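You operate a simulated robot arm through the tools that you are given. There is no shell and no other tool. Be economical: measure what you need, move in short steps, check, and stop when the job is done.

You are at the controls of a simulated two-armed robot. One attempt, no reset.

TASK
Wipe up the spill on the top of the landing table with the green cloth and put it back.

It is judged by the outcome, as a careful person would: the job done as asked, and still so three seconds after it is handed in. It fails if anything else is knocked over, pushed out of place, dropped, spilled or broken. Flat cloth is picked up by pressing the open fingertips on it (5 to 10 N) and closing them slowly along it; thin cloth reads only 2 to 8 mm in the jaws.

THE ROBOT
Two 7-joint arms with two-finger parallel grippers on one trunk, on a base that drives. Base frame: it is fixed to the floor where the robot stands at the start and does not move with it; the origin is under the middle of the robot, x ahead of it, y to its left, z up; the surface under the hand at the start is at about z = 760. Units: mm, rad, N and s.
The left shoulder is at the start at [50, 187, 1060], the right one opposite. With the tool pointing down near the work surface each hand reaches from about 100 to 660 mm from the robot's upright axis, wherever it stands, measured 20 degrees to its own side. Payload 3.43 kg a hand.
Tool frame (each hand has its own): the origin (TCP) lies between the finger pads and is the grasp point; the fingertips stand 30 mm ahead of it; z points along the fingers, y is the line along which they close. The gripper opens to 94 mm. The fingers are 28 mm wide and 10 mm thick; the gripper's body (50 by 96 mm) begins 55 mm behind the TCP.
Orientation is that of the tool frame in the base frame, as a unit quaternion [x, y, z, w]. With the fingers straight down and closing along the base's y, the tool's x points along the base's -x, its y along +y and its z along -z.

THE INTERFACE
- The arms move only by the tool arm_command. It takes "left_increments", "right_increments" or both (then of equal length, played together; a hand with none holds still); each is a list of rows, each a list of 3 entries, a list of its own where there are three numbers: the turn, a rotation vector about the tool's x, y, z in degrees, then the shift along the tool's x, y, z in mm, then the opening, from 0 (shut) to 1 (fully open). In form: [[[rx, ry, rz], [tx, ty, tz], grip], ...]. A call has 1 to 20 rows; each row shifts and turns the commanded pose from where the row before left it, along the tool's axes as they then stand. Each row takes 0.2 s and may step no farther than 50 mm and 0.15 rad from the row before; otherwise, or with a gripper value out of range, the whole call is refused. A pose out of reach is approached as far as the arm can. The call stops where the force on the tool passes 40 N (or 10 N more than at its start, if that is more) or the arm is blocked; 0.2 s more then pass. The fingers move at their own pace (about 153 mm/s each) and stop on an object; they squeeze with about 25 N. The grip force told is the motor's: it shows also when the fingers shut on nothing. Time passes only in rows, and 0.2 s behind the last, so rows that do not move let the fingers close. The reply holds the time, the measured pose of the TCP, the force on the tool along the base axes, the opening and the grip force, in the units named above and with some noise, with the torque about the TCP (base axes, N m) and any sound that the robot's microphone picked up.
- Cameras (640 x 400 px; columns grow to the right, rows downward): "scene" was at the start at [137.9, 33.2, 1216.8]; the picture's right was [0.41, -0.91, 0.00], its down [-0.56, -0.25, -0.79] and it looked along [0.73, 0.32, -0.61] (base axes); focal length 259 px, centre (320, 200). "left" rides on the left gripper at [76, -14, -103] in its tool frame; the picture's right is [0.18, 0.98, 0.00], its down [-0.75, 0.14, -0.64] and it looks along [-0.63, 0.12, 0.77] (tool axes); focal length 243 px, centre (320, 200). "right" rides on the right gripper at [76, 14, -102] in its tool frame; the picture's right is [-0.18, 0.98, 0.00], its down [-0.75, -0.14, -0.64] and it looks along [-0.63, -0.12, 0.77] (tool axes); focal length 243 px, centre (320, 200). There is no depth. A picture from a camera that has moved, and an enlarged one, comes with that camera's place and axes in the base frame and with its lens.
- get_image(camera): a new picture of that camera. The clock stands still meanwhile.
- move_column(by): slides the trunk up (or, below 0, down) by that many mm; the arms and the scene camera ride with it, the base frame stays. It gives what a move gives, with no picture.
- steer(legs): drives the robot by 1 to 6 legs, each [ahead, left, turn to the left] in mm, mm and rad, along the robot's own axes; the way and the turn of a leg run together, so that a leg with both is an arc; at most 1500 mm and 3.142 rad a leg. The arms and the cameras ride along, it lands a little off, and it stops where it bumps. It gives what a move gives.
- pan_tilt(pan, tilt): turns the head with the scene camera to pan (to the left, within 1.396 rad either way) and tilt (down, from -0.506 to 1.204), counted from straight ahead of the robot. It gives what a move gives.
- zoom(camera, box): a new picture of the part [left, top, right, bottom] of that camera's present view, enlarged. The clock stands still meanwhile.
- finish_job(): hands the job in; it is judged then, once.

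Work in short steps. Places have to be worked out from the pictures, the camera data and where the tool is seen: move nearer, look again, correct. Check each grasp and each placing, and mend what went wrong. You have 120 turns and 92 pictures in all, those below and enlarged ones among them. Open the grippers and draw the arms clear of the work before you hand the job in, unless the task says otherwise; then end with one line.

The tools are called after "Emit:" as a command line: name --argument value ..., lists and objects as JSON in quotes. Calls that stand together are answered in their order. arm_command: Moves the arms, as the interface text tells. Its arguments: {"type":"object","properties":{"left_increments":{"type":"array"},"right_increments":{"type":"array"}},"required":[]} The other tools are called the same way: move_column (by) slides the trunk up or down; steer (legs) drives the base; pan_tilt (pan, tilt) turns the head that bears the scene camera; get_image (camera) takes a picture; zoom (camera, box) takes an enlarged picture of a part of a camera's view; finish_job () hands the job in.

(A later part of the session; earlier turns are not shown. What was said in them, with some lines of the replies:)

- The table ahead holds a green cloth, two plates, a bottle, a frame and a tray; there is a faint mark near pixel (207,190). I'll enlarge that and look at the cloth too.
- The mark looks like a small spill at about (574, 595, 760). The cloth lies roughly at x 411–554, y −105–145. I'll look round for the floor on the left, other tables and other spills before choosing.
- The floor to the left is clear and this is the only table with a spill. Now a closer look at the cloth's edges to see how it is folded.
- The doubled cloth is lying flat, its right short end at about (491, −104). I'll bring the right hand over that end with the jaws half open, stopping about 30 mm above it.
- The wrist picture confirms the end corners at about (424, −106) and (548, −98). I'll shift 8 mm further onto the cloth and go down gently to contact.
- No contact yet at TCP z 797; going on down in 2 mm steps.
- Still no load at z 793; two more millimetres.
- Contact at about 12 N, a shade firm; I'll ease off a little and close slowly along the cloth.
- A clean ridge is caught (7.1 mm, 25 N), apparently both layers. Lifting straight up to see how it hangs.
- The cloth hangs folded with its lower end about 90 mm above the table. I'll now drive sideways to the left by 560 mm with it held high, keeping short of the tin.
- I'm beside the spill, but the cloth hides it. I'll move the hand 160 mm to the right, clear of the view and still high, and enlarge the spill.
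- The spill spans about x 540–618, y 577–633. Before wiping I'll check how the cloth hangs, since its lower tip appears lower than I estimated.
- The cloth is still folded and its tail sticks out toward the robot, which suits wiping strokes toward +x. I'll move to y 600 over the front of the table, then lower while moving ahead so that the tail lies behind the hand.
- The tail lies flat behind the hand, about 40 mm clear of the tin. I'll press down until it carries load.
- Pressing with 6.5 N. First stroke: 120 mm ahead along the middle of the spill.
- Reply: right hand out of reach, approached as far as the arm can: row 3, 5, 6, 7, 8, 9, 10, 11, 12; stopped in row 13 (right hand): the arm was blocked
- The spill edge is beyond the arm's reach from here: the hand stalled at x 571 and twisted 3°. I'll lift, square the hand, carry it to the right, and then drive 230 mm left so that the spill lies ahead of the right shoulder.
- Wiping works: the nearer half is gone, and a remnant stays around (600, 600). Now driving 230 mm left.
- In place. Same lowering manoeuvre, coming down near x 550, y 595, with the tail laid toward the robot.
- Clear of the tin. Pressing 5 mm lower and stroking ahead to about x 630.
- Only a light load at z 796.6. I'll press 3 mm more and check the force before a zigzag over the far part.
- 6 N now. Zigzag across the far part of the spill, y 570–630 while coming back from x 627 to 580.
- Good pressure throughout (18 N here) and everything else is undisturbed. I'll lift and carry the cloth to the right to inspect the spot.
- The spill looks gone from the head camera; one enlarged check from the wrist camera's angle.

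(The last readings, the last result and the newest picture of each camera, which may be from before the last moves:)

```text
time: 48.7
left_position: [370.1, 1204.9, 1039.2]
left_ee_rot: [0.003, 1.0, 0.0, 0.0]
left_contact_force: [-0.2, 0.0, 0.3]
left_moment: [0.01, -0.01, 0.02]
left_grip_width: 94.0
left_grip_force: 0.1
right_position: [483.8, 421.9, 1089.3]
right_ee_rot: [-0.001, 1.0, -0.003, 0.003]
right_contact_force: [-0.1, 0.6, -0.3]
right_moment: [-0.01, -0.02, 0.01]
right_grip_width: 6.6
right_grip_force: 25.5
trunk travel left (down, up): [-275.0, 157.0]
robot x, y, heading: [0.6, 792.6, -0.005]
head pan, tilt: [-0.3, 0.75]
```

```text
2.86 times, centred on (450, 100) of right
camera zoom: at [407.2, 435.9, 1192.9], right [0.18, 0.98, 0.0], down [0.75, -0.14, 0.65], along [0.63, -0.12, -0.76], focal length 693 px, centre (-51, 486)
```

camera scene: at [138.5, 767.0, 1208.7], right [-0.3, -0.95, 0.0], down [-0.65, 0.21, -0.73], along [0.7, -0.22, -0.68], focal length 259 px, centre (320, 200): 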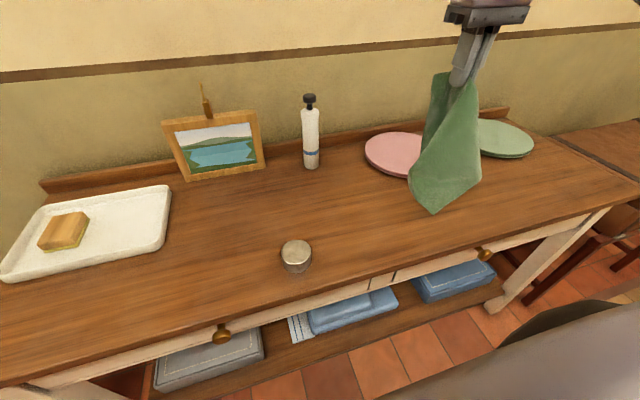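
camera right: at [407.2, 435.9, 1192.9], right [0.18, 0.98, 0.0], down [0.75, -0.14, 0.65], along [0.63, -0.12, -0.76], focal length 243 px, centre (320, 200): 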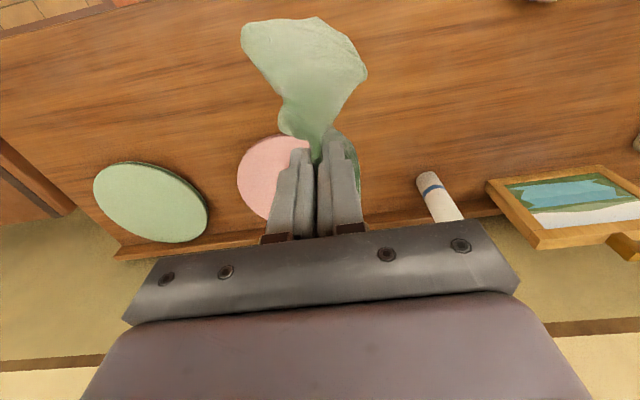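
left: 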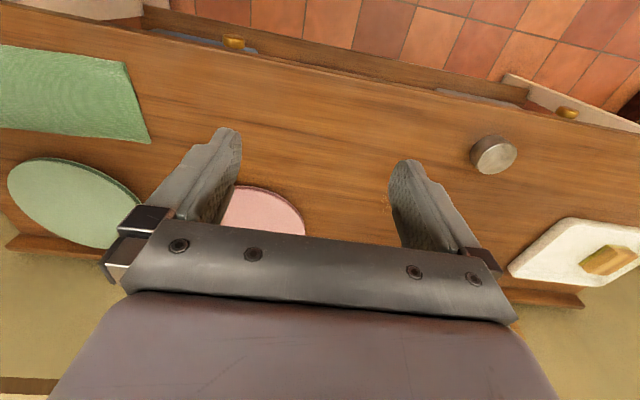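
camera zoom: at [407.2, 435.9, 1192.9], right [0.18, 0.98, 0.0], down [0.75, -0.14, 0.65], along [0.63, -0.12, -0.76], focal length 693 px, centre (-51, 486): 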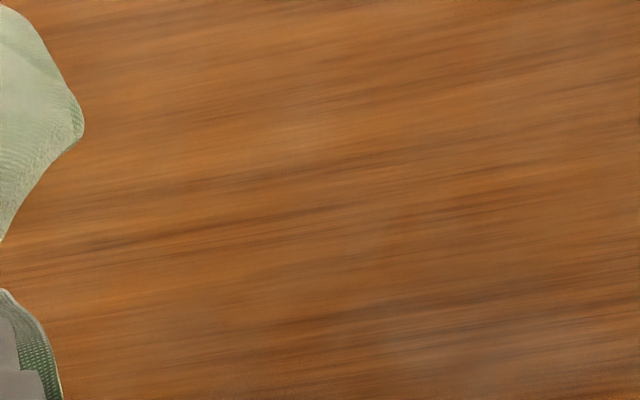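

Spotless. Now driving 600 mm back to the right with the cloth high, to where the right hand can lay it along its old place.

Emit:
steer --legs '[[0, -300, 0], [0, -300, 0]]'

Emit:
arm_command --right_increments '[[[0, 0, 0], [0, 42, 0], 0.0], [[0, 0, 0], [0, 42, 0], 0.0], [[0, 0, 0], [0, 42, 0], 0.0], [[0, 0, 0], [0, 42, 0], 0.0], [[0, 0, 0], [0, 42, 0], 0.0], [[0, 0, 0], [0, 42, 0], 0.0], [[0, 0, 0], [0, 42, 0], 0.0], [[0, 0, 0], [0, 42, 0], 0.0], [[0, 0, 0], [0, 42, 0], 0.0], [[0, 0, 0], [0, 42, 0], 0.0], [[0, 0, 0], [0, 0, 0], 0.0]]'

Emit:
get_image --camera "scene"

Emit:
get_image --camera "right"

```text
time: 54.8
left_position: [364.1, 590.5, 1039.8]
left_ee_rot: [0.004, 1.0, 0.0, 0.0]
left_contact_force: [0.1, 0.6, -0.4]
left_moment: [0.0, 0.0, -0.01]
left_grip_width: 94.1
left_grip_force: 0.1
right_position: [478.6, -192.7, 1089.3]
right_ee_rot: [0.0, 1.0, -0.002, 0.002]
right_contact_force: [1.2, 0.2, -0.1]
right_moment: [-0.02, -0.04, 0.01]
right_grip_width: 6.9
right_grip_force: 25.2
trunk travel left (down, up): [-275.0, 157.0]
robot x, y, heading: [-2.1, 181.1, -0.008]
head pan, tilt: [-0.3, 0.75]
```

```text
time: 57.2
left_position: [364.7, 590.2, 1039.7]
left_ee_rot: [0.003, 1.0, 0.0, 0.0]
left_contact_force: [-0.2, -0.2, -0.3]
left_moment: [0.0, 0.02, 0.0]
left_grip_width: 93.8
left_grip_force: 0.0
right_position: [478.3, 225.9, 1085.4]
right_ee_rot: [0.001, 1.0, -0.003, 0.003]
right_contact_force: [-0.3, 0.6, 0.4]
right_moment: [-0.01, 0.01, 0.01]
right_grip_width: 6.5
right_grip_force: 25.0
trunk travel left (down, up): [-275.0, 157.0]
robot x, y, heading: [-6.1, 178.5, -0.006]
head pan, tilt: [-0.3, 0.75]
```

```text
61 pictures are left
camera scene: at [133.6, 152.3, 1208.7], right [-0.3, -0.95, 0.0], down [-0.65, 0.21, -0.73], along [0.7, -0.22, -0.68], focal length 259 px, centre (320, 200)
```

scene: 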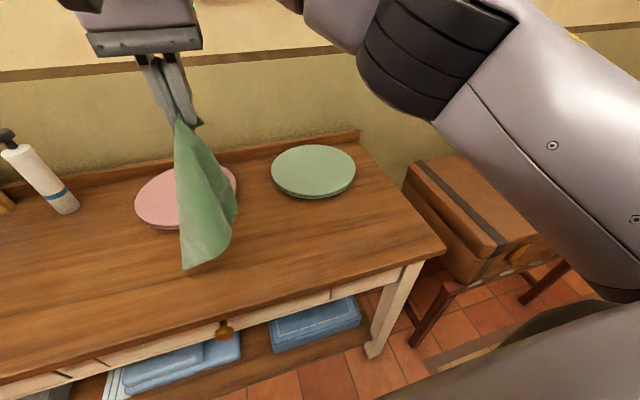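

```text
60 pictures are left
camera right: at [401.3, 240.0, 1189.8], right [0.19, 0.98, 0.0], down [0.75, -0.14, 0.65], along [0.63, -0.12, -0.76], focal length 243 px, centre (320, 200)
```

right: 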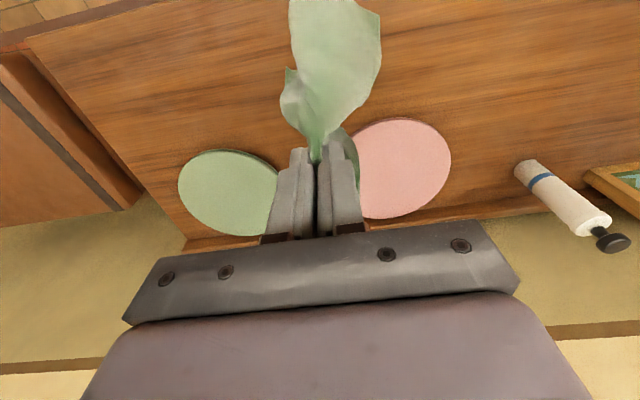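

The tail still leans toward the robot. I'll start 45 mm farther ahead, let the tail touch down, and draw the hand right while lowering, so that the cloth trails out flat along its old place.

Emit:
arm_command --right_increments '[[[0, 0, 0], [-25, 0, 20], 0.0], [[0, 0, 0], [-20, 0, 30], 0.0], [[0, 0, 0], [0, -10, 30], 0.0], [[0, 0, 0], [0, -20, 22], 0.0], [[0, 0, 0], [0, -20, 20], 0.0], [[0, 0, 0], [2, -24, 18], 0.0], [[0, 0, 0], [3, -24, 18], 0.0], [[0, 0, 0], [3, -24, 18], 0.0], [[0, 0, 0], [3, -24, 18], 0.0], [[0, 0, 0], [3, -24, 18], 0.0], [[0, 0, 0], [4, -24, 16], 0.0], [[0, 0, 0], [4, -24, 16], 0.0], [[0, 0, 0], [4, -24, 16], 0.0], [[0, 0, 0], [4, -24, 12], 0.0], [[0, 0, 0], [2, -8, 3], 0.0], [[0, 0, 0], [0, 0, 0], 0.0]]'

Emit:
get_image --camera "scene"

Emit:
get_image --camera "right"

```text
time: 60.6
left_position: [363.9, 592.9, 1040.6]
left_ee_rot: [0.004, 1.0, 0.0, -0.001]
left_contact_force: [-0.4, -0.1, -0.4]
left_moment: [0.03, -0.02, 0.0]
left_grip_width: 94.2
left_grip_force: 0.0
right_position: [491.9, -48.0, 815.5]
right_ee_rot: [0.0, 1.0, -0.003, 0.003]
right_contact_force: [0.3, 0.6, 0.5]
right_moment: [0.0, 0.0, 0.01]
right_grip_width: 6.7
right_grip_force: 25.3
trunk travel left (down, up): [-275.0, 157.0]
robot x, y, heading: [-6.8, 181.4, -0.008]
head pan, tilt: [-0.3, 0.75]
```

```text
59 pictures are left
camera scene: at [133.6, 152.5, 1208.7], right [-0.3, -0.95, 0.0], down [-0.65, 0.21, -0.73], along [0.7, -0.22, -0.68], focal length 259 px, centre (320, 200)
```

scene: 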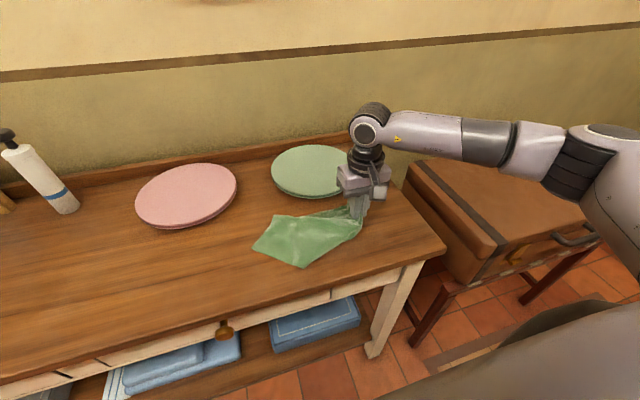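

```text
58 pictures are left
camera right: at [416.0, -33.8, 919.2], right [0.18, 0.98, 0.0], down [0.75, -0.14, 0.65], along [0.63, -0.12, -0.76], focal length 243 px, centre (320, 200)
```

right: 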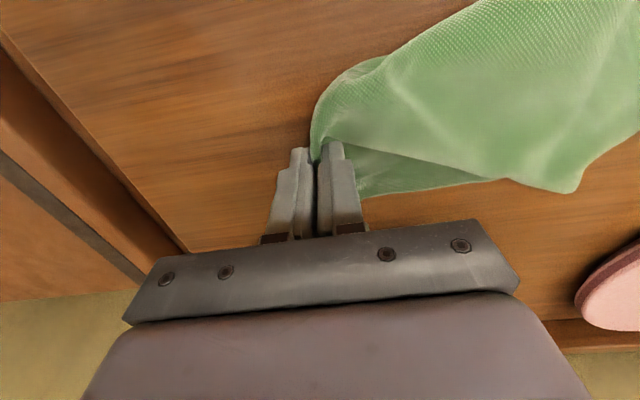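

The cloth is laid out nearly in its old place, about 35 mm too far left and 15 mm too far ahead. I'll pull it that much, lowering to the table.

Emit:
arm_command --right_increments '[[[0, 0, 0], [3, -8, 2], 0.0], [[0, 0, 0], [3, -8, 3], 0.0], [[0, 0, 0], [3, -8, 3], 0.0], [[0, 0, 0], [3, -8, 4], 0.0], [[0, 0, 0], [2, -6, 4], 0.0], [[0, 0, 0], [0, 0, 3], 0.0], [[0, 0, 0], [0, 0, 0], 0.0]]'

```text
time: 62.2
left_position: [364.4, 591.7, 1038.3]
left_ee_rot: [0.003, 1.0, 0.0, 0.0]
left_contact_force: [0.1, -0.5, 1.3]
left_moment: [0.01, 0.0, -0.02]
left_grip_width: 94.1
left_grip_force: 0.0
right_position: [478.9, -86.2, 794.6]
right_ee_rot: [0.0, 1.0, -0.002, 0.001]
right_contact_force: [-0.1, 1.2, 1.0]
right_moment: [0.02, 0.01, 0.0]
right_grip_width: 6.8
right_grip_force: 24.9
trunk travel left (down, up): [-275.0, 157.0]
robot x, y, heading: [-6.1, 176.9, -0.007]
head pan, tilt: [-0.3, 0.75]
```

The fingertips just touch at z 795. I'll open slowly to half, which spreads the pinched ridge, and then lift straight up.

Emit:
arm_command --right_increments '[[[0, 0, 0], [0, 0, 1], 0.05], [[0, 0, 0], [0, 0, 0], 0.12], [[0, 0, 0], [0, 0, 0], 0.2], [[0, 0, 0], [0, 0, 0], 0.28], [[0, 0, 0], [0, 0, 0], 0.36], [[0, 0, 0], [0, 0, 0], 0.44], [[0, 0, 0], [0, 0, 0], 0.5], [[0, 0, 0], [0, 0, -5], 0.5], [[0, 0, 0], [0, 0, -15], 0.5], [[0, 0, 0], [0, 0, -30], 0.5], [[0, 0, 0], [0, 0, -40], 0.5], [[0, 0, 0], [0, 0, -40], 0.5], [[0, 0, 0], [0, 0, -40], 0.5], [[0, 0, 0], [0, 0, -40], 0.5], [[0, 0, 0], [0, 0, 0], 0.5]]'

Emit:
get_image --camera "scene"

Emit:
get_image --camera "right"

```text
time: 65.4
left_position: [363.8, 590.5, 1039.4]
left_ee_rot: [0.003, 1.0, 0.0, -0.001]
left_contact_force: [0.5, 0.1, -0.4]
left_moment: [0.02, 0.02, 0.0]
left_grip_width: 94.2
left_grip_force: 0.1
right_position: [479.6, -85.1, 1003.8]
right_ee_rot: [0.0, 1.0, -0.003, 0.002]
right_contact_force: [0.8, 0.0, -0.4]
right_moment: [0.0, 0.02, 0.01]
right_grip_width: 47.0
right_grip_force: 0.0
trunk travel left (down, up): [-275.0, 157.0]
robot x, y, heading: [-4.0, 176.6, -0.007]
head pan, tilt: [-0.3, 0.75]
```

```text
57 pictures are left
camera scene: at [133.6, 152.4, 1208.7], right [-0.3, -0.95, 0.0], down [-0.65, 0.21, -0.73], along [0.7, -0.22, -0.68], focal length 259 px, centre (320, 200)
```

scene: 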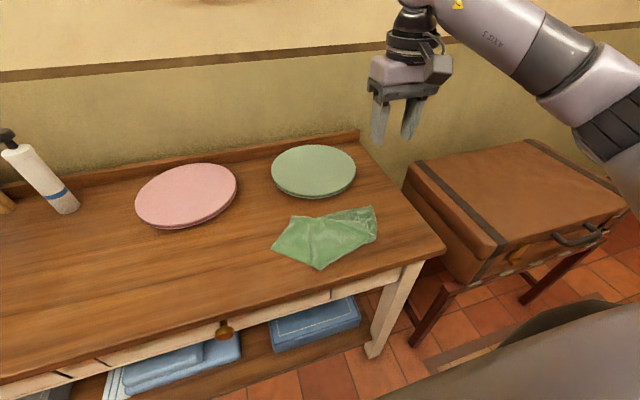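

```text
56 pictures are left
camera right: at [403.2, -71.3, 1108.5], right [0.18, 0.98, 0.0], down [0.75, -0.14, 0.65], along [0.63, -0.12, -0.76], focal length 243 px, centre (320, 200)
```

right: 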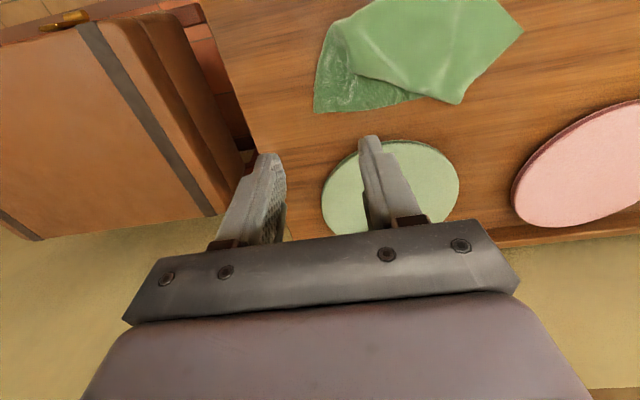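

The cloth lies in its old place: its centre is about (485, 25) against (482, 20) at first, within nearly the same outline and on the table. I'll open the hand fully, draw it back and up, and take a final look over the table.

Emit:
arm_command --right_increments '[[[0, 0, 0], [20, 0, -30], 0.7], [[0, 0, 0], [25, 0, -20], 1.0], [[0, 0, 0], [25, 0, -10], 1.0], [[0, 0, 0], [0, 0, 0], 1.0]]'

Emit:
pan_tilt --pan 0.3 --tilt 0.65

Emit:
get_image --camera "scene"

```text
time: 66.4
left_position: [364.8, 592.1, 1039.7]
left_ee_rot: [0.003, 1.0, -0.001, 0.0]
left_contact_force: [0.2, -0.2, -0.2]
left_moment: [0.0, -0.03, 0.03]
left_grip_width: 94.1
left_grip_force: 0.1
right_position: [408.3, -86.9, 1064.1]
right_ee_rot: [0.0, 1.0, -0.003, 0.002]
right_contact_force: [-0.3, 0.2, -0.6]
right_moment: [0.01, -0.02, 0.01]
right_grip_width: 93.9
right_grip_force: 0.0
trunk travel left (down, up): [-275.0, 157.0]
robot x, y, heading: [-4.3, 179.8, -0.007]
head pan, tilt: [-0.3, 0.75]
```

```text
time: 67.4
left_position: [363.9, 590.8, 1040.3]
left_ee_rot: [0.004, 1.0, -0.001, 0.0]
left_contact_force: [1.0, -0.7, -0.9]
left_moment: [0.03, 0.0, -0.01]
left_grip_width: 94.3
left_grip_force: 0.0
right_position: [408.4, -84.5, 1064.5]
right_ee_rot: [0.0, 1.0, -0.002, 0.001]
right_contact_force: [0.6, -0.4, 0.1]
right_moment: [0.02, -0.02, 0.0]
right_grip_width: 93.9
right_grip_force: 0.0
trunk travel left (down, up): [-275.0, 157.0]
robot x, y, heading: [-5.8, 178.1, -0.005]
head pan, tilt: [0.3, 0.649]
```

```text
55 pictures are left
camera scene: at [137.6, 202.6, 1217.2], right [0.29, -0.96, 0.0], down [-0.58, -0.17, -0.8], along [0.76, 0.23, -0.6], focal length 259 px, centre (320, 200)
```

scene: 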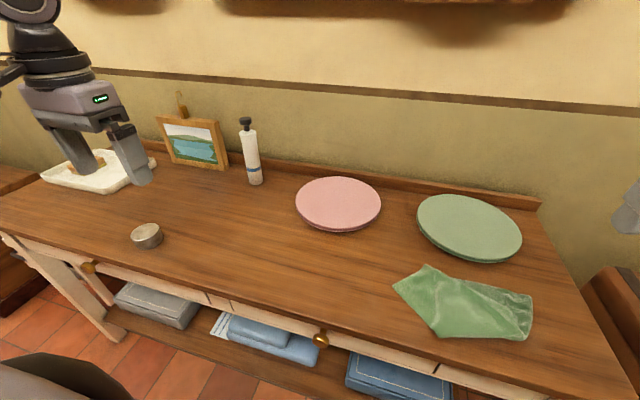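

The table is clean, nothing else has moved, the cloth is back in its place, and both hands are open and clear. Handing in.

Emit:
finish_job

```text
The job is handed in.
```

I wiped up the spill with the green cloth and laid the cloth back in its original place, a little wrinkled and askew; nothing else on the table was disturbed.
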